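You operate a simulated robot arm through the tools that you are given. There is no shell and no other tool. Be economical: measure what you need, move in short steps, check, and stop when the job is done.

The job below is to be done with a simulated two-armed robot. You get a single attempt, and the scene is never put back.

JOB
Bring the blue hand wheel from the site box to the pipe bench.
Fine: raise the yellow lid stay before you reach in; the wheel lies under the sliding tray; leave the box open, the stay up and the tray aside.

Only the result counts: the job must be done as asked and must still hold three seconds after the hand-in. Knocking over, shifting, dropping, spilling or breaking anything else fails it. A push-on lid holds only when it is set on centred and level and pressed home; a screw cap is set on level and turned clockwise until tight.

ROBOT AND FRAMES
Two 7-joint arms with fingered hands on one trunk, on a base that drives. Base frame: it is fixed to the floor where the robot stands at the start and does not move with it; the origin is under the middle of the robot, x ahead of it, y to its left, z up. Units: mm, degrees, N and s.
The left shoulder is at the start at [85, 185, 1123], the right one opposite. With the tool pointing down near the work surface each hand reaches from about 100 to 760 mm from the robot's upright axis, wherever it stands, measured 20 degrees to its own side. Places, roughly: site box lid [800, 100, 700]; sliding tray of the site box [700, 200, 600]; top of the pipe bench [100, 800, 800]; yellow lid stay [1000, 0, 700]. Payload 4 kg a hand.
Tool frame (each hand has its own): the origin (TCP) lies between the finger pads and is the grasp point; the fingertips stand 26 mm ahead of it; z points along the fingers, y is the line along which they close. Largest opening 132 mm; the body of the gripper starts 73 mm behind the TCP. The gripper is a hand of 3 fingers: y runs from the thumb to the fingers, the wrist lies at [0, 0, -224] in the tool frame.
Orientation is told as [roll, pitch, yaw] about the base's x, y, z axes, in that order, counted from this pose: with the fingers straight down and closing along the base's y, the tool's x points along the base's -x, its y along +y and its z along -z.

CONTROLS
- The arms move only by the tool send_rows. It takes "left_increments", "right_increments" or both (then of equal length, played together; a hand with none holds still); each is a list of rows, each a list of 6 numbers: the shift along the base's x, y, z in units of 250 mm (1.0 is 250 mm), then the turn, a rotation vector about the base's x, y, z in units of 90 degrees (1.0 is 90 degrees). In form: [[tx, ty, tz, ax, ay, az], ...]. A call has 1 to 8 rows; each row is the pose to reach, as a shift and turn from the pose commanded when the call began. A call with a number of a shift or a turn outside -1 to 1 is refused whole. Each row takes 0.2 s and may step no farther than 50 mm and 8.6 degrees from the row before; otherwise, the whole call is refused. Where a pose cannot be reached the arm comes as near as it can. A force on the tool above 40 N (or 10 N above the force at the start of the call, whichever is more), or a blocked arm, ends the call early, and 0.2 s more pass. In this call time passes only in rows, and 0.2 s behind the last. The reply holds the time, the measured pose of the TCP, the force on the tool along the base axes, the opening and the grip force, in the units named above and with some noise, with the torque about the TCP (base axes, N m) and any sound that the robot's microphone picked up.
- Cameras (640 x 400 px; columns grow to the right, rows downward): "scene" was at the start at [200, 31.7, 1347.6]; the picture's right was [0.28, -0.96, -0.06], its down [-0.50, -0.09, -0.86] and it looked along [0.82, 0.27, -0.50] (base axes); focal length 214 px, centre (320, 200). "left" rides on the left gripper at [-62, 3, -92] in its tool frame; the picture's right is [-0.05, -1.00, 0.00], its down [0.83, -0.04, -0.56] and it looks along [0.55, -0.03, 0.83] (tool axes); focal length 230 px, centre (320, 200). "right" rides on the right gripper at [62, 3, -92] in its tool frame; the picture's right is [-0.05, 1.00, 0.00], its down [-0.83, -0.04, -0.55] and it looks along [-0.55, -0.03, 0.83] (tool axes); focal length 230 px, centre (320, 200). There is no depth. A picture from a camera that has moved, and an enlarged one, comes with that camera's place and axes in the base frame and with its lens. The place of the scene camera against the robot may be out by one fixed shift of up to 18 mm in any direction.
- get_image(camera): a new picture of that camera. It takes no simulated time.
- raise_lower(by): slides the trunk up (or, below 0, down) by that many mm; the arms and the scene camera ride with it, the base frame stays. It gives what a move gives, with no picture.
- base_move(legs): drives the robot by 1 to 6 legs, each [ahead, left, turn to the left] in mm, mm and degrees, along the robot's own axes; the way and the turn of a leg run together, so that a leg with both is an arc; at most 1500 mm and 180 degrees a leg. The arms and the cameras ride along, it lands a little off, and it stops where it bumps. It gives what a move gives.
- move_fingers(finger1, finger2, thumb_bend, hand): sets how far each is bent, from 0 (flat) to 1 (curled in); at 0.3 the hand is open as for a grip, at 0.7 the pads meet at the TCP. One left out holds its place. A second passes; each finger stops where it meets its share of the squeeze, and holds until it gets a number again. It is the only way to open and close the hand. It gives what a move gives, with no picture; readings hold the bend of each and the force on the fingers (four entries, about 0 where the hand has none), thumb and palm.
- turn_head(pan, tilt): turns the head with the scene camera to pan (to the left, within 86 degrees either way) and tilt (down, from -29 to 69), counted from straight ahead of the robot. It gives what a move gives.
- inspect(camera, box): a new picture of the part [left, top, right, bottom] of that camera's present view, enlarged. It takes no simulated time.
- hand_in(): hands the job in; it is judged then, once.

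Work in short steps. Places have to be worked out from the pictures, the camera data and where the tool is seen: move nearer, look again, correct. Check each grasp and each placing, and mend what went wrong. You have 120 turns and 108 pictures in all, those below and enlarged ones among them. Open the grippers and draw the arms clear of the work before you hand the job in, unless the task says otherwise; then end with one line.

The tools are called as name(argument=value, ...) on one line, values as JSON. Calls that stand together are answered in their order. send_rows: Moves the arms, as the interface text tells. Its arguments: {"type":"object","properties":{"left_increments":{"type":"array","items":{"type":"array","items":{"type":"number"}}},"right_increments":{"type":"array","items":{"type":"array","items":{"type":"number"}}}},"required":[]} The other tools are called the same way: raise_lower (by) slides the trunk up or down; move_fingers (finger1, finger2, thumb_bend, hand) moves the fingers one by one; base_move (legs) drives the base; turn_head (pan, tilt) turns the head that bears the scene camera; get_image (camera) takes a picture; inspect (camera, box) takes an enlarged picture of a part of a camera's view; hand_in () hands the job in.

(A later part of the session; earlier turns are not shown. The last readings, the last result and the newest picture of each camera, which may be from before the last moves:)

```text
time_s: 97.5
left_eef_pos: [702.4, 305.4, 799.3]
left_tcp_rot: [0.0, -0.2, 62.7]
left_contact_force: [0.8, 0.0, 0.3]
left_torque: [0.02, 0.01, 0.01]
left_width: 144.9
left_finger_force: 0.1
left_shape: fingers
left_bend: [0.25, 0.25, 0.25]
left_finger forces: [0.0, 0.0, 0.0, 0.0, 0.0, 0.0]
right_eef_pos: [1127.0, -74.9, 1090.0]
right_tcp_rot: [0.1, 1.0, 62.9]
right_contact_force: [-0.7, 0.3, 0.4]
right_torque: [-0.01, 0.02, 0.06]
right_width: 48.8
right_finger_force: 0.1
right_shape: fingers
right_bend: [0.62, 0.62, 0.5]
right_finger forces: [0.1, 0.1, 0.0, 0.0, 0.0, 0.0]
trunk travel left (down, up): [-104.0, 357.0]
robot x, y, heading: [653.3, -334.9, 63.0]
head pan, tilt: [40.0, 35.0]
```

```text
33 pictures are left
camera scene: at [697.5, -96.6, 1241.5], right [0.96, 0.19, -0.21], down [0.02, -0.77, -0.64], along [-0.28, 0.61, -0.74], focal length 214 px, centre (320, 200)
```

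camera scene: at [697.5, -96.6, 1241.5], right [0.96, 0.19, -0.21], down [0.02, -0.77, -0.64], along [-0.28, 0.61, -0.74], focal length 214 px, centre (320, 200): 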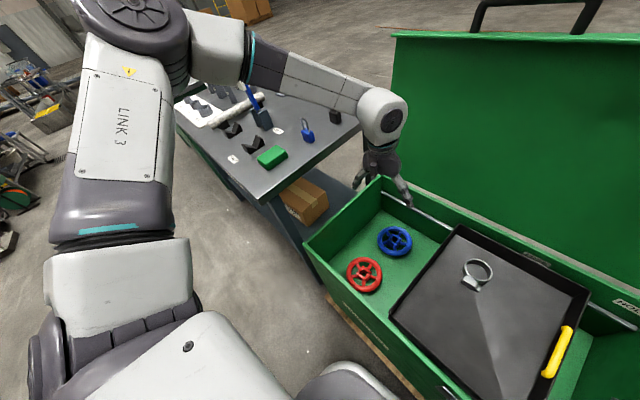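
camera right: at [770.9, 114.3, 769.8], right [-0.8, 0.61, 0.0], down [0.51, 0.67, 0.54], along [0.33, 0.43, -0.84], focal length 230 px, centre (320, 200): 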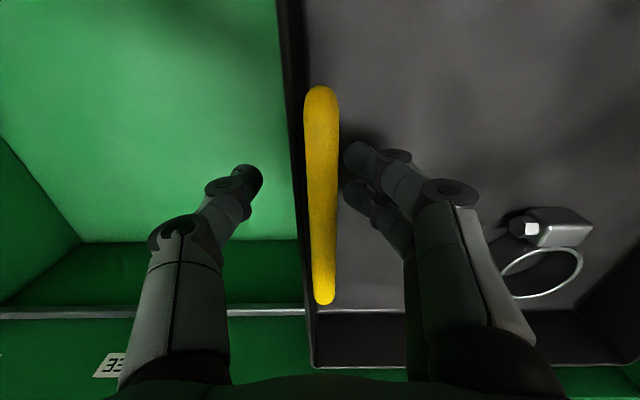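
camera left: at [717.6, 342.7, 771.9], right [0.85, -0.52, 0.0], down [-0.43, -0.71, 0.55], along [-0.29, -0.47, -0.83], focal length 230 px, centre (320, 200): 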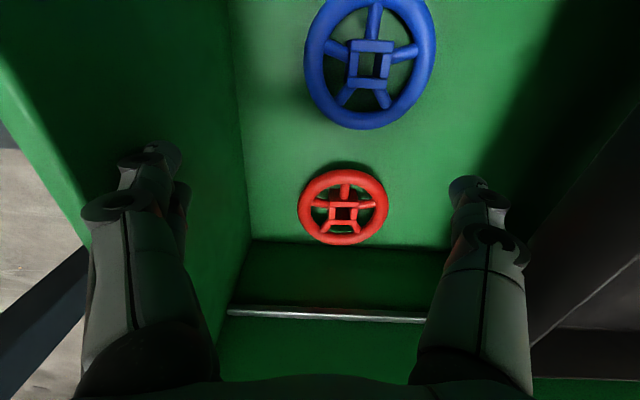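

The elbow rides high above everything. Lower the trunk another 60 and move over the wheel, descending to z≈620.

raise_lower(by=-60)

send_rows(left_increments=[[0.06, 0.004, 0, 0, 0, 0], [0.12, 0.008, -0.04, 0, 0, 0], [0.184, 0.012, -0.1, 0, 0, 0], [0.184, 0.012, -0.24, 0, 0, 0], [0.184, 0.012, -0.38, 0, 0, 0], [0.184, 0.012, -0.48, 0, 0, 0]])

get_image(camera="left")

```text
time_s: 98.5
left_eef_pos: [701.8, 305.4, 740.6]
left_tcp_rot: [-0.1, -0.3, 62.7]
left_contact_force: [1.2, -0.1, 0.2]
left_torque: [-0.02, -0.06, 0.0]
left_width: 144.6
left_finger_force: 0.1
left_shape: fingers
left_bend: [0.25, 0.25, 0.25]
left_finger forces: [0.1, 0.1, 0.1, 0.1, 0.0, 0.0]
right_eef_pos: [1126.4, -78.0, 1030.5]
right_tcp_rot: [0.2, 0.9, 62.8]
right_contact_force: [-0.4, 0.0, -0.4]
right_torque: [0.03, 0.0, 0.0]
right_width: 48.7
right_finger_force: 0.0
right_shape: fingers
right_bend: [0.62, 0.62, 0.5]
right_finger forces: [0.0, 0.1, 0.1, 0.0, 0.0, 0.0]
trunk travel left (down, up): [-44.0, 417.0]
robot x, y, heading: [648.4, -334.0, 63.0]
head pan, tilt: [40.0, 35.0]
```

```text
time_s: 99.9
left_eef_pos: [748.0, 308.3, 618.5]
left_tcp_rot: [0.0, -0.2, 62.7]
left_contact_force: [0.0, -0.1, 0.2]
left_torque: [-0.01, 0.01, 0.0]
left_width: 144.8
left_finger_force: 0.0
left_shape: fingers
left_bend: [0.25, 0.25, 0.25]
left_finger forces: [0.1, 0.0, 0.0, 0.0, 0.1, 0.0]
right_eef_pos: [1126.8, -75.0, 1030.0]
right_tcp_rot: [0.1, 1.1, 62.8]
right_contact_force: [0.8, -0.2, -0.2]
right_torque: [-0.01, 0.0, 0.01]
right_width: 48.7
right_finger_force: 0.1
right_shape: fingers
right_bend: [0.62, 0.62, 0.5]
right_finger forces: [0.0, 0.0, 0.1, 0.0, 0.1, 0.0]
trunk travel left (down, up): [-44.0, 417.0]
robot x, y, heading: [653.5, -336.7, 63.0]
head pan, tilt: [40.0, 35.0]
```

```text
32 pictures are left
camera left: at [772.8, 364.2, 710.7], right [0.91, -0.41, 0.0], down [-0.34, -0.76, 0.55], along [-0.23, -0.5, -0.83], focal length 230 px, centre (320, 200)
```

left: 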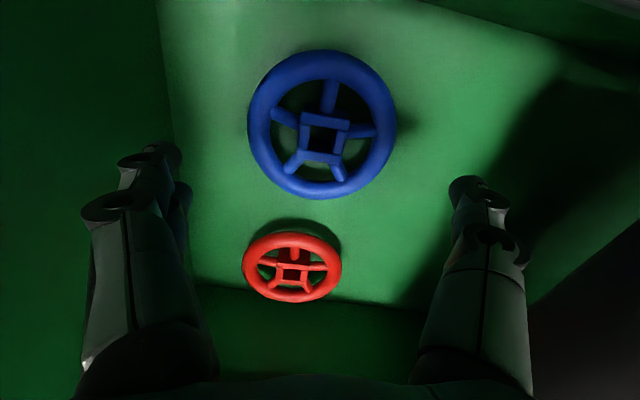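

The wheel centre is at about (751,315), rim z≈524. I open slightly more and descend around the rim.

move_fingers(hand="left", finger1=0.2, finger2=0.2, thumb_bend=0.2)

send_rows(left_increments=[[0.012, 0.028, -0.1, 0, 0, 0], [0.012, 0.028, -0.2, 0, 0, 0], [0.012, 0.028, -0.27, 0, 0, 0]])

get_image(camera="left")

```text
time_s: 100.9
left_eef_pos: [748.3, 308.2, 620.0]
left_tcp_rot: [0.0, -0.1, 62.7]
left_contact_force: [0.4, -0.4, 1.2]
left_torque: [0.01, -0.02, 0.0]
left_width: 155.0
left_finger_force: 0.0
left_shape: fingers
left_bend: [0.2, 0.2, 0.2]
left_finger forces: [0.1, 0.0, 0.0, 0.1, 0.0, 0.1]
right_eef_pos: [1126.4, -75.0, 1029.8]
right_tcp_rot: [0.1, 1.0, 62.8]
right_contact_force: [-1.0, -0.3, 0.2]
right_torque: [0.02, 0.02, 0.01]
right_width: 48.5
right_finger_force: 0.1
right_shape: fingers
right_bend: [0.62, 0.62, 0.5]
right_finger forces: [0.0, 0.1, 0.0, 0.0, 0.0, 0.0]
trunk travel left (down, up): [-44.0, 417.0]
robot x, y, heading: [651.7, -338.3, 63.0]
head pan, tilt: [40.0, 35.0]
```

```text
time_s: 101.7
left_eef_pos: [752.4, 315.9, 549.6]
left_tcp_rot: [-0.1, -0.1, 62.6]
left_contact_force: [0.7, 0.2, 0.1]
left_torque: [-0.01, 0.06, 0.0]
left_width: 154.9
left_finger_force: 0.0
left_shape: fingers
left_bend: [0.2, 0.2, 0.2]
left_finger forces: [0.0, 0.0, 0.0, 0.0, 0.0, 0.0]
right_eef_pos: [1126.4, -74.5, 1029.1]
right_tcp_rot: [0.1, 1.0, 62.8]
right_contact_force: [0.6, 0.8, 0.3]
right_torque: [0.01, 0.03, -0.01]
right_width: 48.7
right_finger_force: 0.1
right_shape: fingers
right_bend: [0.62, 0.62, 0.5]
right_finger forces: [0.1, 0.0, 0.0, 0.1, 0.0, 0.0]
trunk travel left (down, up): [-44.0, 417.0]
robot x, y, heading: [655.2, -336.0, 62.7]
head pan, tilt: [40.0, 35.0]
```

```text
31 pictures are left
camera left: at [775.8, 371.2, 642.9], right [0.91, -0.41, 0.0], down [-0.34, -0.76, 0.55], along [-0.23, -0.51, -0.83], focal length 230 px, centre (320, 200)
```

left: 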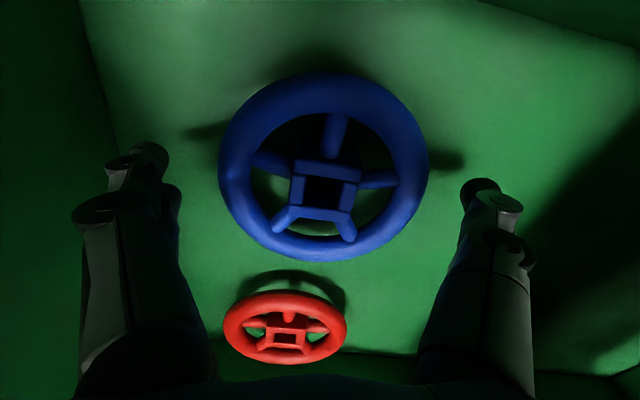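

Well centred (wheel ≈(754,318,525)). Lower 9 mm more and close on the rim.

send_rows(left_increments=[[0.006, 0.008, -0.036, 0, 0, 0]])

move_fingers(hand="left", finger1=0.5, finger2=0.5, thumb_bend=0.5)

get_image(camera="left")

```text
time_s: 102.1
left_eef_pos: [753.8, 316.2, 542.0]
left_tcp_rot: [-0.1, -0.2, 62.8]
left_contact_force: [0.0, 0.4, 0.6]
left_torque: [-0.02, -0.02, -0.01]
left_width: 154.8
left_finger_force: 0.0
left_shape: fingers
left_bend: [0.2, 0.2, 0.2]
left_finger forces: [0.0, 0.0, 0.1, 0.0, 0.1, 0.0]
right_eef_pos: [1126.5, -75.0, 1029.8]
right_tcp_rot: [0.2, 1.1, 62.7]
right_contact_force: [0.6, -0.4, -0.2]
right_torque: [0.0, -0.03, 0.0]
right_width: 48.7
right_finger_force: 0.1
right_shape: fingers
right_bend: [0.62, 0.62, 0.5]
right_finger forces: [0.0, 0.0, 0.0, 0.1, 0.0, 0.1]
trunk travel left (down, up): [-44.0, 417.0]
robot x, y, heading: [653.6, -334.1, 63.1]
head pan, tilt: [40.0, 35.0]
```

```text
time_s: 103.1
left_eef_pos: [753.7, 317.5, 542.9]
left_tcp_rot: [0.1, -0.2, 62.7]
left_contact_force: [0.6, 1.2, 3.4]
left_torque: [-0.04, -0.1, 0.04]
left_width: 108.6
left_finger_force: 17.9
left_shape: fingers
left_bend: [0.4, 0.38, 0.42]
left_finger forces: [8.2, 9.6, 0.0, 0.0, 17.7, 0.1]
right_eef_pos: [1128.1, -74.9, 1031.0]
right_tcp_rot: [0.1, 1.0, 62.8]
right_contact_force: [-0.6, 0.1, -1.0]
right_torque: [-0.02, -0.04, -0.02]
right_width: 48.6
right_finger_force: 0.0
right_shape: fingers
right_bend: [0.62, 0.62, 0.5]
right_finger forces: [0.0, 0.0, 0.0, 0.0, 0.1, 0.1]
trunk travel left (down, up): [-44.0, 417.0]
robot x, y, heading: [649.5, -339.4, 62.7]
head pan, tilt: [40.0, 35.0]
```

```text
30 pictures are left
camera left: at [777.6, 372.9, 635.3], right [0.91, -0.41, 0.0], down [-0.34, -0.76, 0.55], along [-0.23, -0.5, -0.83], focal length 230 px, centre (320, 200)
```

left: 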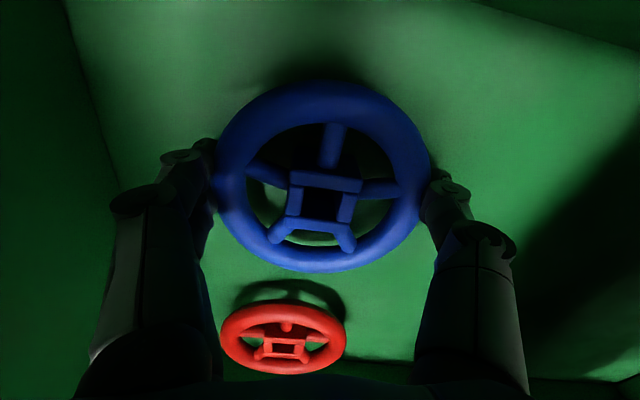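

Gripped with 18 N across the rim. Lift 60 mm and check.

send_rows(left_increments=[[0, 0, 0.08, 0, 0, 0], [0, 0, 0.16, 0, 0, 0], [0, 0, 0.24, 0, 0, 0]])

get_image(camera="left")

```text
time_s: 103.9
left_eef_pos: [753.3, 316.9, 603.8]
left_tcp_rot: [0.0, -0.3, 62.8]
left_contact_force: [0.1, 1.1, -1.7]
left_torque: [0.02, -0.04, 0.02]
left_width: 108.5
left_finger_force: 17.6
left_shape: fingers
left_bend: [0.4, 0.38, 0.42]
left_finger forces: [8.0, 9.7, 0.0, 0.1, 17.1, 0.0]
right_eef_pos: [1126.5, -75.2, 1030.2]
right_tcp_rot: [0.3, 1.0, 62.8]
right_contact_force: [-0.2, 0.0, 0.8]
right_torque: [0.02, 0.0, -0.02]
right_width: 48.8
right_finger_force: 0.1
right_shape: fingers
right_bend: [0.62, 0.62, 0.5]
right_finger forces: [0.0, 0.1, 0.1, 0.0, 0.0, 0.1]
trunk travel left (down, up): [-44.0, 417.0]
robot x, y, heading: [647.9, -335.0, 62.9]
head pan, tilt: [40.0, 35.0]
```

```text
29 pictures are left
camera left: at [777.6, 372.8, 695.5], right [0.91, -0.41, 0.0], down [-0.34, -0.76, 0.55], along [-0.23, -0.5, -0.83], focal length 230 px, centre (320, 200)
```

left: 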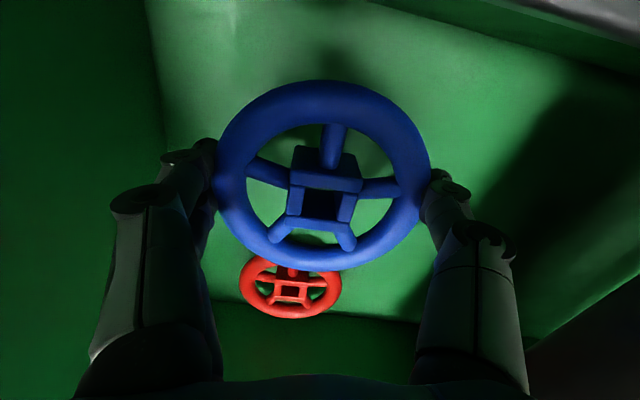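

The wheel is held. Lift it clear of the box, then raise the trunk again.

send_rows(left_increments=[[0, 0, 0.16, 0, 0, 0], [-0.01, -0.02, 0.32, 0, 0, 0], [-0.03, -0.05, 0.48, 0, 0, 0], [-0.05, -0.08, 0.64, 0, 0, 0], [-0.07, -0.12, 0.8, 0, 0, 0], [-0.09, -0.16, 0.96, 0, 0, 0]])

raise_lower(by=130)

get_image(camera="scene")

```text
time_s: 105.3
left_eef_pos: [730.0, 277.4, 842.2]
left_tcp_rot: [0.0, -0.1, 62.7]
left_contact_force: [-0.2, 0.0, -2.8]
left_torque: [0.04, -0.02, 0.02]
left_width: 108.4
left_finger_force: 18.2
left_shape: fingers
left_bend: [0.4, 0.38, 0.42]
left_finger forces: [8.1, 9.9, 0.0, 0.0, 17.2, 0.0]
right_eef_pos: [1126.6, -76.2, 1028.8]
right_tcp_rot: [0.1, 0.9, 62.9]
right_contact_force: [-0.4, 0.5, -0.1]
right_torque: [0.01, 0.01, 0.02]
right_width: 48.8
right_finger_force: 0.0
right_shape: fingers
right_bend: [0.62, 0.62, 0.5]
right_finger forces: [0.0, 0.0, 0.0, 0.0, 0.1, 0.0]
trunk travel left (down, up): [-44.0, 417.0]
robot x, y, heading: [650.5, -335.7, 62.8]
head pan, tilt: [40.0, 35.0]
```

```text
time_s: 106.9
left_eef_pos: [730.2, 278.3, 972.1]
left_tcp_rot: [0.0, 0.0, 62.6]
left_contact_force: [-0.4, -0.2, -3.0]
left_torque: [0.03, -0.02, 0.0]
left_width: 108.3
left_finger_force: 17.1
left_shape: fingers
left_bend: [0.4, 0.38, 0.42]
left_finger forces: [8.1, 9.8, 0.1, 0.1, 17.1, 0.0]
right_eef_pos: [1126.9, -75.4, 1159.0]
right_tcp_rot: [0.2, 1.0, 62.8]
right_contact_force: [0.6, 0.3, 0.5]
right_torque: [-0.01, 0.03, -0.02]
right_width: 48.5
right_finger_force: 0.2
right_shape: fingers
right_bend: [0.62, 0.62, 0.5]
right_finger forces: [0.0, 0.1, 0.1, 0.0, 0.1, 0.1]
trunk travel left (down, up): [-174.0, 287.0]
robot x, y, heading: [651.2, -339.8, 62.8]
head pan, tilt: [40.0, 35.0]
```

```text
28 pictures are left
camera scene: at [670.9, -148.2, 1338.5], right [0.97, 0.21, -0.14], down [0.05, -0.7, -0.71], along [-0.24, 0.68, -0.69], focal length 214 px, centre (320, 200)
```

scene: 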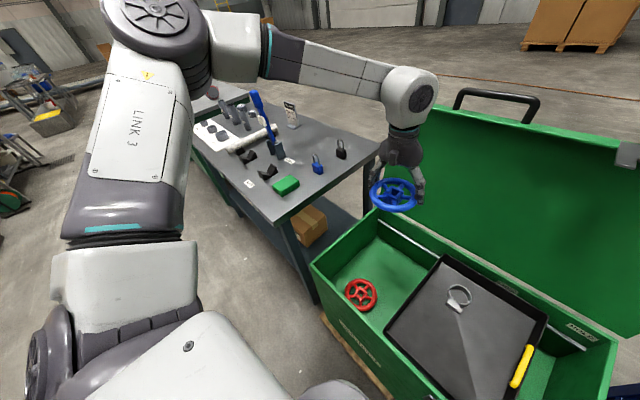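

Wheel is clear. Look at the bench to choose a free spot.

inspect(camera="scene", box=[180, 80, 380, 230])

```text
2.67 times, centred on (280, 155) of scene
camera zoom: at [670.9, -148.2, 1338.5], right [0.97, 0.21, -0.14], down [0.05, -0.7, -0.71], along [-0.24, 0.68, -0.69], focal length 572 px, centre (427, 320)
```

zoom: 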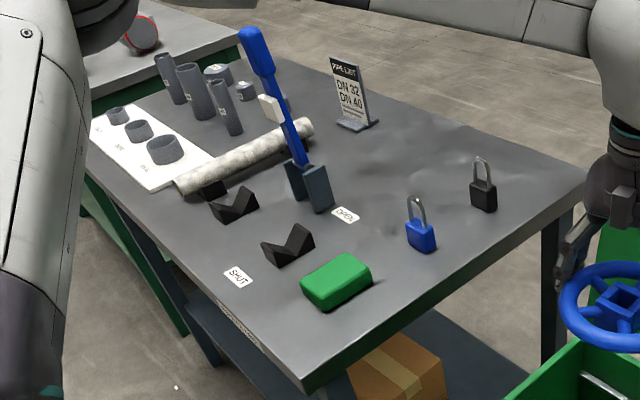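

Free spot chosen around (385,690) on the pipe bench, between lever, padlocks and sign. Raise trunk 80, back away from the box, turn square, go left, and approach the bench partway.

raise_lower(by=80)

base_move(legs=[[-220, 0, 0], [0, 0, -7], [0, 618, 0], [139, 0, 0]])

turn_head(pan=15, tilt=35)

get_image(camera="scene")

```text
time_s: 108.1
left_eef_pos: [732.2, 278.4, 1051.5]
left_tcp_rot: [0.0, 0.0, 62.7]
left_contact_force: [0.3, -0.2, -3.7]
left_torque: [0.01, -0.01, 0.01]
left_width: 108.4
left_finger_force: 17.6
left_shape: fingers
left_bend: [0.4, 0.38, 0.42]
left_finger forces: [8.2, 9.7, 0.0, 0.1, 17.1, 0.0]
right_eef_pos: [1126.9, -75.0, 1239.6]
right_tcp_rot: [0.1, 1.0, 62.8]
right_contact_force: [0.2, 0.2, -0.3]
right_torque: [-0.01, 0.02, 0.02]
right_width: 48.5
right_finger_force: 0.1
right_shape: fingers
right_bend: [0.62, 0.62, 0.5]
right_finger forces: [0.1, 0.0, 0.0, 0.0, 0.1, 0.0]
trunk travel left (down, up): [-254.0, 207.0]
robot x, y, heading: [648.7, -338.7, 62.7]
head pan, tilt: [40.0, 35.0]
```

```text
time_s: 114.3
left_eef_pos: [270.2, 528.1, 1053.2]
left_tcp_rot: [0.0, -0.1, 55.8]
left_contact_force: [-0.7, -0.2, -2.3]
left_torque: [0.04, -0.02, 0.01]
left_width: 108.3
left_finger_force: 18.4
left_shape: fingers
left_bend: [0.4, 0.38, 0.42]
left_finger forces: [8.4, 10.1, 0.1, 0.0, 17.5, 0.0]
right_eef_pos: [618.8, 126.6, 1239.2]
right_tcp_rot: [0.2, 0.9, 55.9]
right_contact_force: [0.3, -0.5, -0.1]
right_torque: [0.03, 0.02, -0.02]
right_width: 48.9
right_finger_force: 0.0
right_shape: fingers
right_bend: [0.62, 0.62, 0.5]
right_finger forces: [0.0, 0.0, 0.0, 0.0, 0.0, 0.1]
trunk travel left (down, up): [-254.0, 207.0]
robot x, y, heading: [113.3, -72.7, 55.9]
head pan, tilt: [40.0, 35.0]
```

```text
time_s: 115.2
left_eef_pos: [268.9, 526.6, 1053.4]
left_tcp_rot: [0.0, -0.2, 55.8]
left_contact_force: [0.6, 0.1, -3.2]
left_torque: [0.03, 0.0, -0.01]
left_width: 108.4
left_finger_force: 17.8
left_shape: fingers
left_bend: [0.4, 0.38, 0.42]
left_finger forces: [8.4, 10.0, 0.0, 0.1, 17.5, 0.1]
right_eef_pos: [619.8, 129.0, 1239.4]
right_tcp_rot: [0.1, 1.0, 55.8]
right_contact_force: [0.0, 0.0, 0.8]
right_torque: [0.01, 0.04, 0.0]
right_width: 48.7
right_finger_force: 0.1
right_shape: fingers
right_bend: [0.62, 0.62, 0.5]
right_finger forces: [0.2, 0.1, 0.0, 0.1, 0.1, 0.0]
trunk travel left (down, up): [-254.0, 207.0]
robot x, y, heading: [119.8, -73.7, 56.0]
head pan, tilt: [15.0, 35.0]
```

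```text
26 pictures are left
camera scene: at [163.9, 60.1, 1434.0], right [0.94, -0.33, -0.03], down [-0.24, -0.62, -0.75], along [0.23, 0.72, -0.66], focal length 214 px, centre (320, 200)
```

scene: 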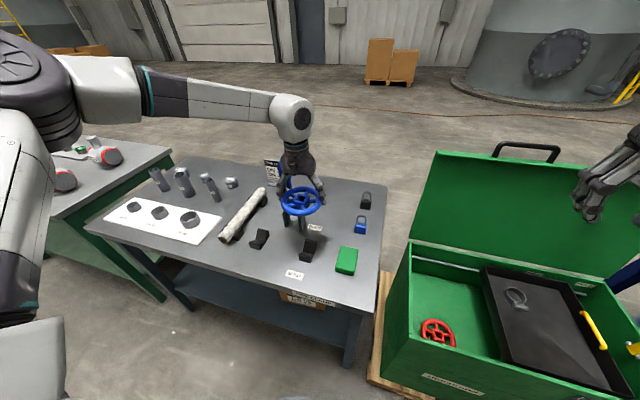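

The spot is free in this view. Drive 150 forward.

base_move(legs=[[150, 0, 0]])

turn_head(pan=12, tilt=45)

get_image(camera="scene")

get_image(camera="left")

```text
time_s: 116.1
left_eef_pos: [274.3, 532.4, 1054.7]
left_tcp_rot: [0.1, 1.6, 56.2]
left_contact_force: [-14.5, -21.6, 10.5]
left_torque: [1.5, -0.19, 1.33]
left_width: 108.5
left_finger_force: 28.6
left_shape: fingers
left_bend: [0.42, 0.38, 0.43]
left_finger forces: [30.1, 10.1, 0.0, 0.0, 17.0, 0.1]
right_eef_pos: [629.0, 144.9, 1241.7]
right_tcp_rot: [0.0, 0.8, 56.0]
right_contact_force: [0.3, 0.3, 0.0]
right_torque: [0.0, 0.02, 0.0]
right_width: 48.5
right_finger_force: 0.1
right_shape: fingers
right_bend: [0.62, 0.62, 0.5]
right_finger forces: [0.0, 0.0, 0.0, 0.0, 0.0, 0.0]
trunk travel left (down, up): [-254.0, 207.0]
robot x, y, heading: [131.7, -49.1, 56.2]
head pan, tilt: [15.0, 35.0]
stopped in leg 1: the force on the tool passed its limit at 82 N (the readings are from after the stop); the commanded pose is now the measured one
```

```text
time_s: 116.8
left_eef_pos: [275.2, 533.3, 1054.5]
left_tcp_rot: [0.2, 1.5, 56.2]
left_contact_force: [-17.4, -28.7, 10.2]
left_torque: [1.62, -0.36, 1.66]
left_width: 108.4
left_finger_force: 30.9
left_shape: fingers
left_bend: [0.42, 0.38, 0.43]
left_finger forces: [35.3, 9.6, 0.1, 0.1, 17.1, 0.0]
right_eef_pos: [628.6, 143.9, 1242.4]
right_tcp_rot: [0.3, 0.8, 55.8]
right_contact_force: [0.5, 0.4, 0.0]
right_torque: [0.04, 0.01, 0.0]
right_width: 48.8
right_finger_force: 0.0
right_shape: fingers
right_bend: [0.62, 0.62, 0.5]
right_finger forces: [0.0, 0.1, 0.1, 0.0, 0.0, 0.0]
trunk travel left (down, up): [-254.0, 207.0]
robot x, y, heading: [129.1, -51.9, 55.8]
head pan, tilt: [12.0, 45.0]
```

```text
25 pictures are left
camera scene: at [175.0, 64.8, 1420.7], right [0.93, -0.37, -0.02], down [-0.3, -0.71, -0.63], along [0.22, 0.59, -0.78], focal length 214 px, centre (320, 200)
```

scene: 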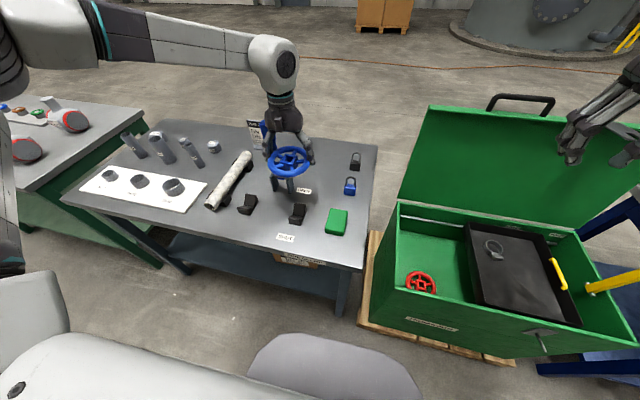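

```text
24 pictures are left
camera left: at [307.6, 587.5, 1145.1], right [0.86, -0.51, 0.0], down [-0.42, -0.7, 0.58], along [-0.3, -0.49, -0.82], focal length 230 px, centre (320, 200)
```

left: 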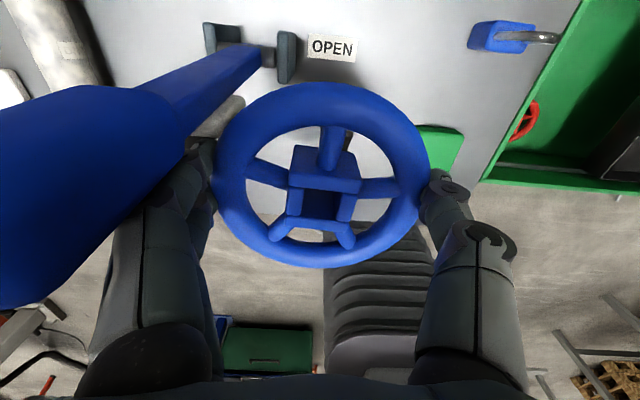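

The hand touched the tall blue lever, which leans nearer than I judged. Back off at once.

base_move(legs=[[-80, 0, 0]])

get_image(camera="left")

inspect(camera="scene", box=[180, 60, 400, 260])

```text
time_s: 117.9
left_eef_pos: [235.3, 475.9, 1049.1]
left_tcp_rot: [0.0, 1.7, 56.2]
left_contact_force: [-0.7, 0.3, -2.0]
left_torque: [0.03, 0.01, 0.02]
left_width: 107.9
left_finger_force: 18.1
left_shape: fingers
left_bend: [0.41, 0.38, 0.43]
left_finger forces: [8.9, 9.7, 0.1, 0.0, 17.7, 0.1]
right_eef_pos: [588.8, 86.8, 1238.9]
right_tcp_rot: [0.1, 1.2, 55.9]
right_contact_force: [-0.5, -0.4, 0.3]
right_torque: [0.0, 0.0, -0.01]
right_width: 48.8
right_finger_force: 0.1
right_shape: fingers
right_bend: [0.62, 0.62, 0.5]
right_finger forces: [0.0, 0.0, 0.0, 0.0, 0.0, 0.0]
trunk travel left (down, up): [-254.0, 207.0]
robot x, y, heading: [87.8, -118.8, 56.0]
head pan, tilt: [12.0, 45.0]
```

```text
23 pictures are left
camera left: at [267.2, 530.1, 1139.6], right [0.86, -0.51, 0.0], down [-0.42, -0.7, 0.58], along [-0.3, -0.5, -0.81], focal length 230 px, centre (320, 200)
```

left: 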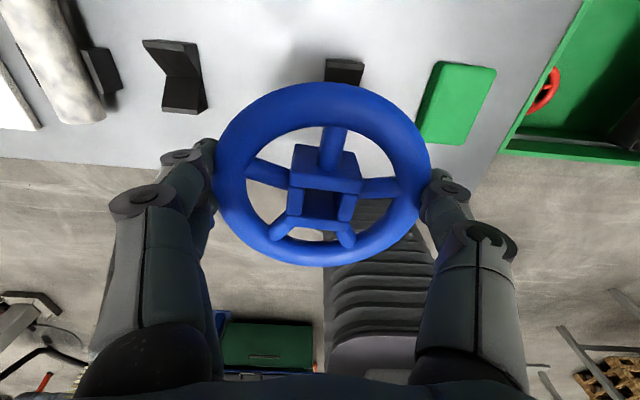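

```text
2.00 times, centred on (290, 160) of scene
camera zoom: at [135.8, 8.5, 1419.2], right [0.93, -0.37, -0.02], down [-0.31, -0.72, -0.62], along [0.22, 0.58, -0.78], focal length 429 px, centre (380, 280)
```

zoom: 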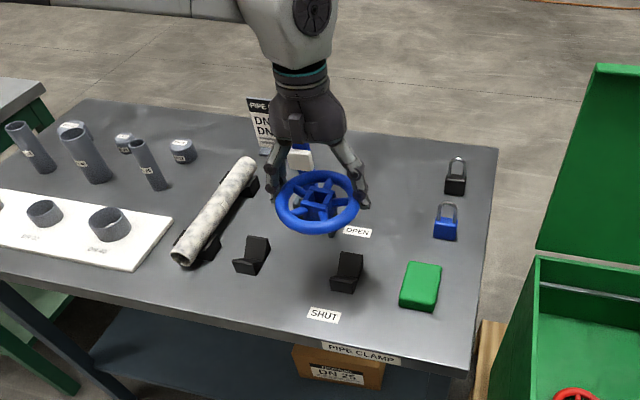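

I shift the robot 140 mm to the right to pass the lever with margin, and inspect the lever.

base_move(legs=[[0, -140, 0]])

inspect(camera="scene", box=[150, 40, 390, 240])

```text
time_s: 119.2
left_eef_pos: [347.6, 397.5, 1051.7]
left_tcp_rot: [0.0, 1.6, 56.2]
left_contact_force: [1.2, 0.8, -3.4]
left_torque: [0.01, 0.0, 0.0]
left_width: 108.3
left_finger_force: 17.8
left_shape: fingers
left_bend: [0.41, 0.38, 0.43]
left_finger forces: [8.9, 9.7, 0.0, 0.0, 17.7, 0.0]
right_eef_pos: [701.0, 6.9, 1239.9]
right_tcp_rot: [0.0, 1.0, 56.1]
right_contact_force: [-0.9, -0.4, -0.1]
right_torque: [-0.02, -0.02, -0.04]
right_width: 48.5
right_finger_force: 0.1
right_shape: fingers
right_bend: [0.62, 0.62, 0.5]
right_finger forces: [0.0, 0.1, 0.1, 0.0, 0.0, 0.0]
trunk travel left (down, up): [-254.0, 207.0]
robot x, y, heading: [200.2, -196.4, 56.0]
head pan, tilt: [12.0, 45.0]
```

```text
2.00 times, centred on (270, 140) of scene
camera zoom: at [247.2, -70.8, 1419.9], right [0.93, -0.37, -0.02], down [-0.3, -0.72, -0.63], along [0.22, 0.59, -0.78], focal length 429 px, centre (420, 320)
```

zoom: 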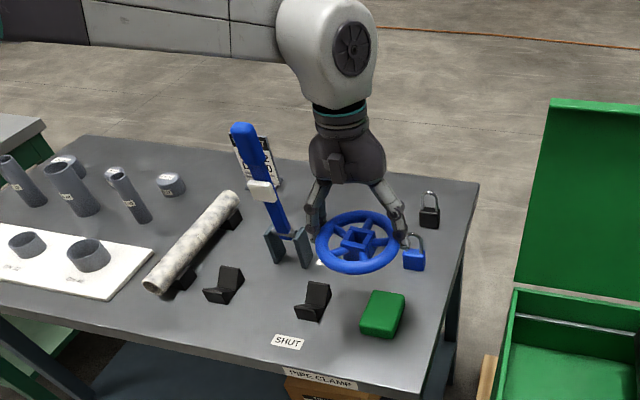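

The lever top is at (227,611,1107) — triangulated from before and after the touch, so it did not move. New plan: place at about (355,581), coming in above the lever: raise the trunk 110, turn the hand diagonal, then approach with heading 65°.

raise_lower(by=110)

send_rows(left_increments=[[0, 0, 0, 0, 0, 0.08], [0, 0, 0, 0, 0, 0.16], [0, 0, 0, 0, 0, 0.24], [0, 0, 0, 0, 0, 0.32], [0, 0, 0, 0, 0, 0.4]])

base_move(legs=[[0, 0, 9], [115, 9, 0]])

get_image(camera="left")

get_image(camera="scene")

```text
time_s: 120.6
left_eef_pos: [348.1, 397.8, 1160.3]
left_tcp_rot: [0.3, 1.7, 56.2]
left_contact_force: [0.4, 0.2, -3.2]
left_torque: [0.01, -0.01, -0.01]
left_width: 108.0
left_finger_force: 18.3
left_shape: fingers
left_bend: [0.41, 0.38, 0.43]
left_finger forces: [8.8, 9.7, 0.0, 0.1, 17.7, 0.1]
right_eef_pos: [702.7, 8.0, 1349.6]
right_tcp_rot: [0.1, 1.1, 55.9]
right_contact_force: [-0.2, -0.4, -0.1]
right_torque: [0.01, -0.01, 0.02]
right_width: 48.6
right_finger_force: 0.1
right_shape: fingers
right_bend: [0.62, 0.62, 0.5]
right_finger forces: [0.0, 0.1, 0.0, 0.1, 0.0, 0.0]
trunk travel left (down, up): [-364.0, 97.0]
robot x, y, heading: [201.8, -191.4, 56.2]
head pan, tilt: [12.0, 45.0]
```

```text
time_s: 121.8
left_eef_pos: [347.6, 396.8, 1160.5]
left_tcp_rot: [0.2, 1.7, 92.2]
left_contact_force: [-0.2, -0.2, -2.3]
left_torque: [0.06, -0.02, -0.02]
left_width: 108.1
left_finger_force: 18.1
left_shape: fingers
left_bend: [0.41, 0.38, 0.43]
left_finger forces: [8.8, 9.7, 0.0, 0.1, 17.7, 0.0]
right_eef_pos: [702.4, 7.9, 1349.6]
right_tcp_rot: [0.1, 0.9, 56.0]
right_contact_force: [0.8, 0.0, -0.3]
right_torque: [-0.02, 0.0, -0.01]
right_width: 48.7
right_finger_force: 0.0
right_shape: fingers
right_bend: [0.62, 0.62, 0.5]
right_finger forces: [0.0, 0.0, 0.1, 0.1, 0.1, 0.0]
trunk travel left (down, up): [-364.0, 97.0]
robot x, y, heading: [199.3, -194.3, 56.2]
head pan, tilt: [12.0, 45.0]
```

```text
time_s: 123.7
left_eef_pos: [292.0, 518.4, 1162.6]
left_tcp_rot: [0.1, 1.7, 101.2]
left_contact_force: [-0.5, -0.3, -3.7]
left_torque: [0.06, 0.01, -0.01]
left_width: 107.8
left_finger_force: 17.6
left_shape: fingers
left_bend: [0.41, 0.38, 0.43]
left_finger forces: [8.9, 9.8, 0.1, 0.0, 17.6, 0.1]
right_eef_pos: [703.9, 188.9, 1351.8]
right_tcp_rot: [0.0, 1.0, 65.0]
right_contact_force: [0.1, 1.0, 0.8]
right_torque: [0.03, -0.02, -0.01]
right_width: 48.6
right_finger_force: 0.1
right_shape: fingers
right_bend: [0.62, 0.62, 0.5]
right_finger forces: [0.1, 0.0, 0.1, 0.0, 0.0, 0.0]
trunk travel left (down, up): [-364.0, 97.0]
robot x, y, heading: [241.7, -87.0, 65.3]
head pan, tilt: [12.0, 45.0]
```

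```text
20 pictures are left
camera left: at [275.9, 579.9, 1252.4], right [0.97, 0.25, 0.0], down [0.2, -0.79, 0.58], along [0.14, -0.56, -0.82], focal length 230 px, centre (320, 200)
```

left: 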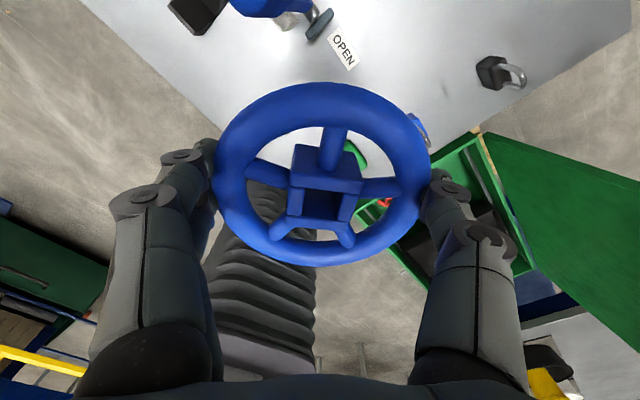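

```text
19 pictures are left
camera scene: at [248.4, -0.5, 1541.6], right [0.97, -0.22, 0.0], down [-0.17, -0.7, -0.69], along [0.15, 0.67, -0.72], focal length 214 px, centre (320, 200)
```

scene: 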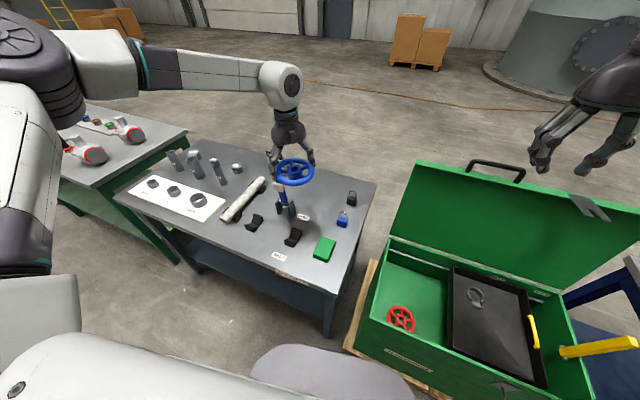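

Hand-camera bearings: OPEN label (316,572), lever block (269,593), blue padlock (482,501), black padlock (561,605). The clear middle is about (389,570). Move over it, still high.

send_rows(left_increments=[[0.13, 0.07, 0, 0, 0, 0], [0.26, 0.14, 0, 0, 0, 0], [0.388, 0.208, 0, 0, 0, 0]])

get_image(camera="left")

```text
time_s: 124.5
left_eef_pos: [314.2, 532.3, 1169.0]
left_tcp_rot: [0.0, 1.7, 101.3]
left_contact_force: [1.0, 0.8, -3.4]
left_torque: [0.04, -0.02, 0.01]
left_width: 107.8
left_finger_force: 18.2
left_shape: fingers
left_bend: [0.41, 0.38, 0.43]
left_finger forces: [8.8, 9.7, 0.0, 0.1, 17.8, 0.1]
left hand out of reach, approached as far as the arm can: row 1, 2, 3
right_eef_pos: [704.4, 190.5, 1349.6]
right_tcp_rot: [0.1, 1.1, 65.0]
right_contact_force: [-0.2, -0.3, -0.6]
right_torque: [0.01, 0.03, 0.04]
right_width: 48.8
right_finger_force: 0.0
right_shape: fingers
right_bend: [0.62, 0.62, 0.5]
right_finger forces: [0.0, 0.1, 0.0, 0.0, 0.1, 0.1]
trunk travel left (down, up): [-364.0, 97.0]
robot x, y, heading: [233.9, -89.7, 65.4]
head pan, tilt: [12.0, 45.0]
```

```text
18 pictures are left
camera left: at [298.0, 594.3, 1259.2], right [0.97, 0.25, 0.0], down [0.2, -0.79, 0.58], along [0.14, -0.56, -0.82], focal length 230 px, centre (320, 200)
```

left: 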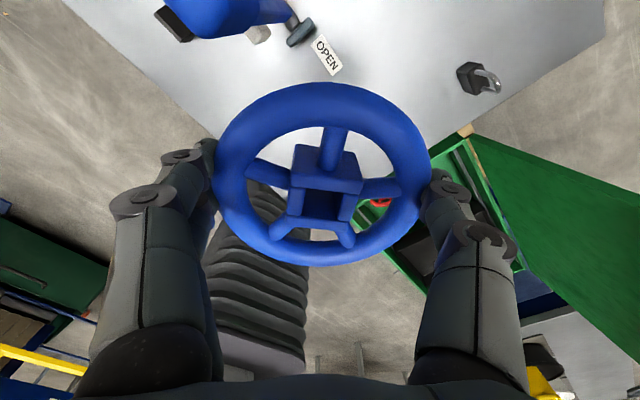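

Reach is limited at this height. I raise a bit more for clearance and reposition the base (turn back 9°, left 94, forward 43) so the spot is closer.

raise_lower(by=60)

base_move(legs=[[0, 0, -9.4], [43, 94, 0]])

get_image(camera="left")

```text
time_s: 125.5
left_eef_pos: [312.7, 527.8, 1241.6]
left_tcp_rot: [-0.6, 0.8, 101.2]
left_contact_force: [0.4, 0.0, -3.4]
left_torque: [0.02, 0.05, 0.0]
left_width: 107.9
left_finger_force: 18.3
left_shape: fingers
left_bend: [0.41, 0.38, 0.43]
left_finger forces: [8.9, 9.8, 0.0, 0.1, 17.7, 0.1]
right_eef_pos: [704.1, 191.2, 1409.7]
right_tcp_rot: [0.2, 1.0, 65.0]
right_contact_force: [-0.2, 0.5, 0.3]
right_torque: [0.0, -0.01, -0.05]
right_width: 48.9
right_finger_force: 0.0
right_shape: fingers
right_bend: [0.62, 0.62, 0.5]
right_finger forces: [0.1, 0.1, 0.0, 0.0, 0.0, 0.0]
trunk travel left (down, up): [-424.0, 37.0]
robot x, y, heading: [239.7, -87.3, 65.1]
head pan, tilt: [12.0, 45.0]
```

```text
time_s: 127.3
left_eef_pos: [360.6, 591.4, 1242.9]
left_tcp_rot: [-0.5, 0.5, 91.9]
left_contact_force: [0.1, -0.4, -3.1]
left_torque: [0.03, 0.01, 0.0]
left_width: 107.8
left_finger_force: 18.3
left_shape: fingers
left_bend: [0.41, 0.38, 0.43]
left_finger forces: [8.8, 9.7, 0.1, 0.1, 17.8, 0.0]
right_eef_pos: [692.9, 194.8, 1408.5]
right_tcp_rot: [0.3, 0.9, 55.5]
right_contact_force: [-0.1, -0.4, -0.2]
right_torque: [0.02, 0.04, -0.01]
right_width: 48.7
right_finger_force: 0.0
right_shape: fingers
right_bend: [0.62, 0.62, 0.5]
right_finger forces: [0.1, 0.0, 0.1, 0.0, 0.0, 0.0]
trunk travel left (down, up): [-424.0, 37.0]
robot x, y, heading: [185.1, 2.9, 55.6]
head pan, tilt: [12.0, 45.0]
```

```text
17 pictures are left
camera left: at [354.3, 653.8, 1335.0], right [1.0, 0.08, 0.01], down [0.06, -0.82, 0.56], along [0.05, -0.56, -0.83], focal length 230 px, centre (320, 200)
```

left: 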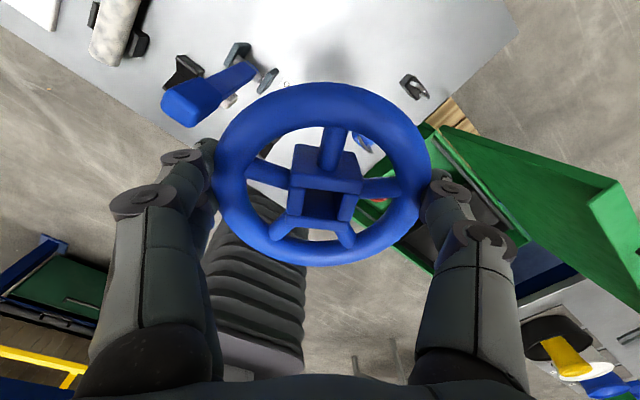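

Refined: the free spot centre is (400,585) — lever block 135 mm, padlocks ≥123 mm away. Move over it, lower the trunk 100, and recheck.

raise_lower(by=-20)

send_rows(left_increments=[[0.08, -0.013, -0.04, 0, 0, 0], [0.156, -0.024, -0.1, 0, 0, 0], [0.156, -0.024, -0.24, 0, 0, 0]])

get_image(camera="left")

```text
time_s: 128.0
left_eef_pos: [360.5, 595.7, 1221.0]
left_tcp_rot: [-0.7, 0.8, 91.6]
left_contact_force: [-0.1, 0.3, -3.0]
left_torque: [0.03, 0.01, -0.03]
left_width: 107.9
left_finger_force: 17.8
left_shape: fingers
left_bend: [0.41, 0.38, 0.43]
left_finger forces: [8.8, 9.6, 0.0, 0.0, 17.6, 0.0]
right_eef_pos: [690.8, 198.8, 1389.9]
right_tcp_rot: [0.2, 1.0, 55.4]
right_contact_force: [0.6, -0.6, 0.1]
right_torque: [-0.01, 0.0, -0.01]
right_width: 48.9
right_finger_force: 0.0
right_shape: fingers
right_bend: [0.62, 0.62, 0.5]
right_finger forces: [0.0, 0.1, 0.0, 0.1, 0.0, 0.0]
trunk travel left (down, up): [-404.0, 57.0]
robot x, y, heading: [186.5, 2.7, 55.7]
head pan, tilt: [12.0, 45.0]
```

```text
time_s: 128.8
left_eef_pos: [357.9, 579.4, 1171.7]
left_tcp_rot: [-0.9, 0.6, 91.7]
left_contact_force: [0.4, 0.8, -3.0]
left_torque: [-0.04, -0.01, -0.01]
left_width: 107.6
left_finger_force: 17.4
left_shape: fingers
left_bend: [0.41, 0.38, 0.43]
left_finger forces: [8.8, 9.7, 0.0, 0.0, 17.7, 0.0]
left hand out of reach, approached as far as the arm can: row 1, 2, 3
right_eef_pos: [689.0, 199.9, 1390.0]
right_tcp_rot: [0.1, 1.1, 55.5]
right_contact_force: [0.1, 0.4, 0.1]
right_torque: [-0.01, 0.01, -0.02]
right_width: 48.8
right_finger_force: 0.0
right_shape: fingers
right_bend: [0.62, 0.62, 0.5]
right_finger forces: [0.0, 0.1, 0.1, 0.0, 0.0, 0.0]
trunk travel left (down, up): [-404.0, 57.0]
robot x, y, heading: [183.3, 2.3, 55.7]
head pan, tilt: [12.0, 45.0]
```

```text
16 pictures are left
camera left: at [349.7, 641.2, 1262.9], right [1.0, 0.08, 0.02], down [0.06, -0.82, 0.57], along [0.06, -0.56, -0.82], focal length 230 px, centre (320, 200)
```

left: 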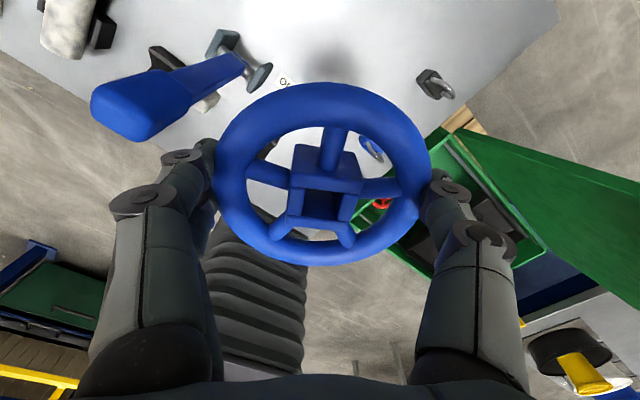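

Arm at limit; let the base carry it: right 42, forward 20.

base_move(legs=[[20, -42, 0]])

send_rows(left_increments=[[0, 0, -0.18, 0, 0, 0], [0, 0, -0.36, 0, 0, 0], [0, 0, -0.54, 0, 0, 0], [0, 0, -0.72, 0, 0, 0], [0, 0, -0.88, 0, 0, 0]])

get_image(camera="left")

turn_head(pan=25, tilt=45)

get_image(camera="scene")

```text
time_s: 129.8
left_eef_pos: [369.9, 575.3, 1170.4]
left_tcp_rot: [-0.5, 0.8, 93.6]
left_contact_force: [1.3, -1.1, -3.4]
left_torque: [0.04, 0.03, 0.01]
left_width: 107.7
left_finger_force: 18.5
left_shape: fingers
left_bend: [0.41, 0.38, 0.43]
left_finger forces: [8.7, 9.7, 0.0, 0.0, 17.8, 0.0]
right_eef_pos: [714.4, 206.5, 1386.8]
right_tcp_rot: [0.3, 1.2, 57.3]
right_contact_force: [0.7, -1.0, -0.1]
right_torque: [0.01, 0.05, 0.01]
right_width: 48.7
right_finger_force: 0.0
right_shape: fingers
right_bend: [0.62, 0.62, 0.5]
right_finger forces: [0.0, 0.0, 0.0, 0.1, 0.0, 0.0]
trunk travel left (down, up): [-404.0, 57.0]
robot x, y, heading: [208.5, -7.2, 57.3]
head pan, tilt: [12.0, 45.0]
stopped in leg 1: the robot was blocked; the commanded pose is now the measured one
```

```text
time_s: 131.0
left_eef_pos: [292.9, 555.3, 1014.6]
left_tcp_rot: [-0.9, 0.7, 93.5]
left_contact_force: [0.6, -0.2, -2.7]
left_torque: [-0.03, 0.07, 0.03]
left_width: 107.6
left_finger_force: 18.1
left_shape: fingers
left_bend: [0.42, 0.39, 0.43]
left_finger forces: [8.6, 9.8, 0.0, 0.1, 17.8, 0.0]
left hand out of reach, approached as far as the arm can: row 1, 2, 3, 4, 5
right_eef_pos: [710.7, 206.2, 1389.1]
right_tcp_rot: [0.2, 1.1, 57.3]
right_contact_force: [-0.7, 0.7, 0.1]
right_torque: [-0.01, -0.01, -0.01]
right_width: 48.5
right_finger_force: 0.1
right_shape: fingers
right_bend: [0.62, 0.62, 0.5]
right_finger forces: [0.0, 0.0, 0.0, 0.0, 0.1, 0.0]
trunk travel left (down, up): [-404.0, 57.0]
robot x, y, heading: [209.3, -5.3, 57.4]
head pan, tilt: [12.0, 45.0]
```

```text
15 pictures are left
camera left: at [283.9, 616.4, 1105.8], right [0.99, 0.11, 0.01], down [0.08, -0.82, 0.57], along [0.08, -0.56, -0.82], focal length 230 px, centre (320, 200)
```

left: 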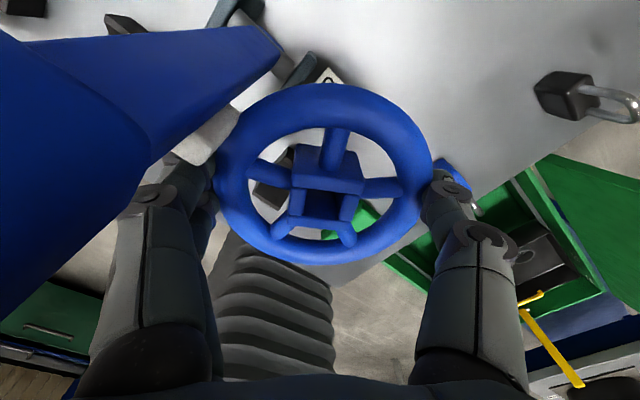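

```text
time_s: 131.7
left_eef_pos: [292.2, 555.0, 1014.8]
left_tcp_rot: [-1.0, 0.7, 93.5]
left_contact_force: [2.1, -2.3, -3.3]
left_torque: [-0.02, 0.0, 0.01]
left_width: 107.4
left_finger_force: 18.4
left_shape: fingers
left_bend: [0.42, 0.39, 0.43]
left_finger forces: [8.0, 9.1, 0.1, 0.1, 18.5, 0.1]
right_eef_pos: [709.9, 207.4, 1390.2]
right_tcp_rot: [0.1, 0.9, 57.3]
right_contact_force: [0.9, -0.2, -0.5]
right_torque: [0.01, 0.0, 0.0]
right_width: 48.7
right_finger_force: 0.1
right_shape: fingers
right_bend: [0.62, 0.62, 0.5]
right_finger forces: [0.1, 0.1, 0.1, 0.0, 0.0, 0.1]
trunk travel left (down, up): [-404.0, 57.0]
robot x, y, heading: [211.7, -9.3, 57.5]
head pan, tilt: [25.0, 45.0]
```

```text
14 pictures are left
camera scene: at [209.9, 75.6, 1583.9], right [0.99, -0.13, 0.0], down [-0.1, -0.71, -0.7], along [0.09, 0.69, -0.71], focal length 214 px, centre (320, 200)
```

scene: 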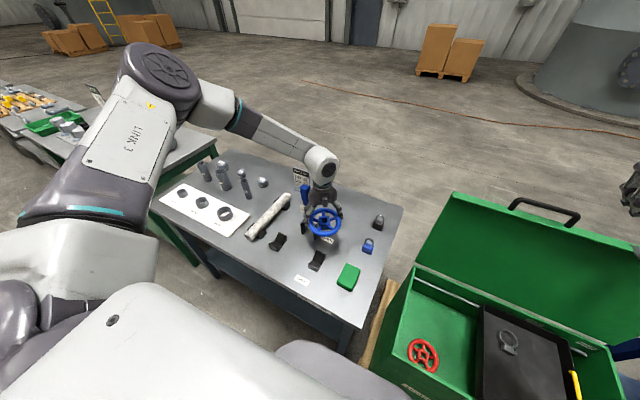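

The base bumped (probably the pallet) and the arm drifted close to the lever. Back the robot straight off first; the rotated wrist is what limits the reach, so then I'll turn the hand back to its relaxed yaw.

base_move(legs=[[-150, 0, 0]])

send_rows(left_increments=[[0, 0, 0, 0, 0, -0.08], [0, 0, 0, 0, 0, -0.16], [0, 0, 0, 0, 0, -0.24], [0, 0, 0, 0, 0, -0.32], [0, 0, 0, 0, 0, -0.4]])

send_rows(left_increments=[[0.05, 0.06, 0.1, 0, 0, 0], [0.1, 0.12, 0.2, 0, 0, 0], [0.15, 0.18, 0.3, 0, 0, 0], [0.2, 0.24, 0.4, 0, 0, 0], [0.25, 0.3, 0.5, 0, 0, 0], [0.3, 0.36, 0.6, 0, 0, 0]])

get_image(camera="scene")

```text
time_s: 133.1
left_eef_pos: [213.7, 430.5, 1012.4]
left_tcp_rot: [-0.7, 0.7, 93.5]
left_contact_force: [-0.4, 0.0, -4.2]
left_torque: [0.0, 0.04, 0.01]
left_width: 107.7
left_finger_force: 18.1
left_shape: fingers
left_bend: [0.42, 0.39, 0.43]
left_finger forces: [8.5, 9.9, 0.0, 0.0, 17.5, 0.1]
right_eef_pos: [630.4, 82.4, 1389.4]
right_tcp_rot: [0.1, 1.1, 57.3]
right_contact_force: [-0.3, -0.6, -0.6]
right_torque: [0.02, 0.0, 0.0]
right_width: 48.8
right_finger_force: 0.2
right_shape: fingers
right_bend: [0.62, 0.62, 0.5]
right_finger forces: [0.0, 0.1, 0.0, 0.0, 0.0, 0.0]
trunk travel left (down, up): [-404.0, 57.0]
robot x, y, heading: [126.3, -130.6, 57.6]
head pan, tilt: [25.0, 45.0]
```

```text
time_s: 134.3
left_eef_pos: [210.6, 430.3, 1016.0]
left_tcp_rot: [-1.0, 0.6, 57.4]
left_contact_force: [-0.1, 0.0, -2.6]
left_torque: [0.06, 0.01, -0.05]
left_width: 107.6
left_finger_force: 18.7
left_shape: fingers
left_bend: [0.42, 0.39, 0.43]
left_finger forces: [8.5, 10.0, 0.0, 0.0, 17.5, 0.0]
right_eef_pos: [629.2, 81.1, 1389.7]
right_tcp_rot: [0.0, 1.1, 57.3]
right_contact_force: [0.3, 0.0, 0.0]
right_torque: [0.01, -0.02, -0.04]
right_width: 48.8
right_finger_force: 0.0
right_shape: fingers
right_bend: [0.62, 0.62, 0.5]
right_finger forces: [0.0, 0.0, 0.0, 0.0, 0.1, 0.0]
trunk travel left (down, up): [-404.0, 57.0]
robot x, y, heading: [131.2, -133.3, 57.5]
head pan, tilt: [25.0, 45.0]
```

```text
time_s: 135.7
left_eef_pos: [261.4, 505.7, 1172.6]
left_tcp_rot: [-0.9, 0.5, 57.6]
left_contact_force: [0.0, 0.6, -3.5]
left_torque: [0.01, 0.01, 0.0]
left_width: 107.3
left_finger_force: 18.0
left_shape: fingers
left_bend: [0.42, 0.39, 0.43]
left_finger forces: [8.6, 9.8, 0.0, 0.1, 17.5, 0.0]
left hand out of reach, approached as far as the arm can: row 3, 4, 5, 6
right_eef_pos: [628.7, 80.0, 1389.7]
right_tcp_rot: [0.1, 1.1, 57.3]
right_contact_force: [-0.7, 0.5, -0.1]
right_torque: [0.03, -0.03, 0.01]
right_width: 48.7
right_finger_force: 0.1
right_shape: fingers
right_bend: [0.62, 0.62, 0.5]
right_finger forces: [0.0, 0.0, 0.0, 0.0, 0.0, 0.1]
trunk travel left (down, up): [-404.0, 57.0]
robot x, y, heading: [132.0, -133.1, 57.6]
head pan, tilt: [25.0, 45.0]
```

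```text
13 pictures are left
camera scene: at [128.7, -50.6, 1583.9], right [0.99, -0.13, 0.0], down [-0.1, -0.71, -0.7], along [0.09, 0.69, -0.71], focal length 214 px, centre (320, 200)
```

scene: 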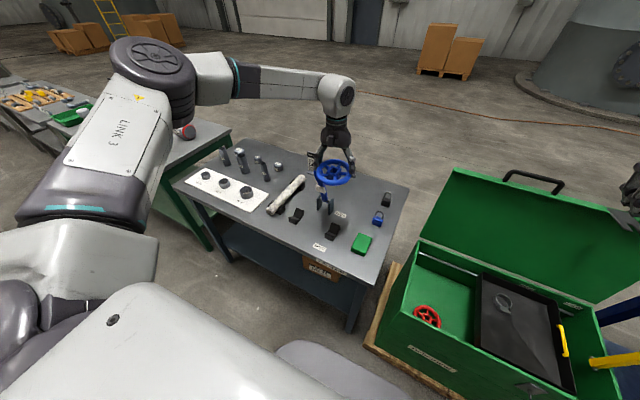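

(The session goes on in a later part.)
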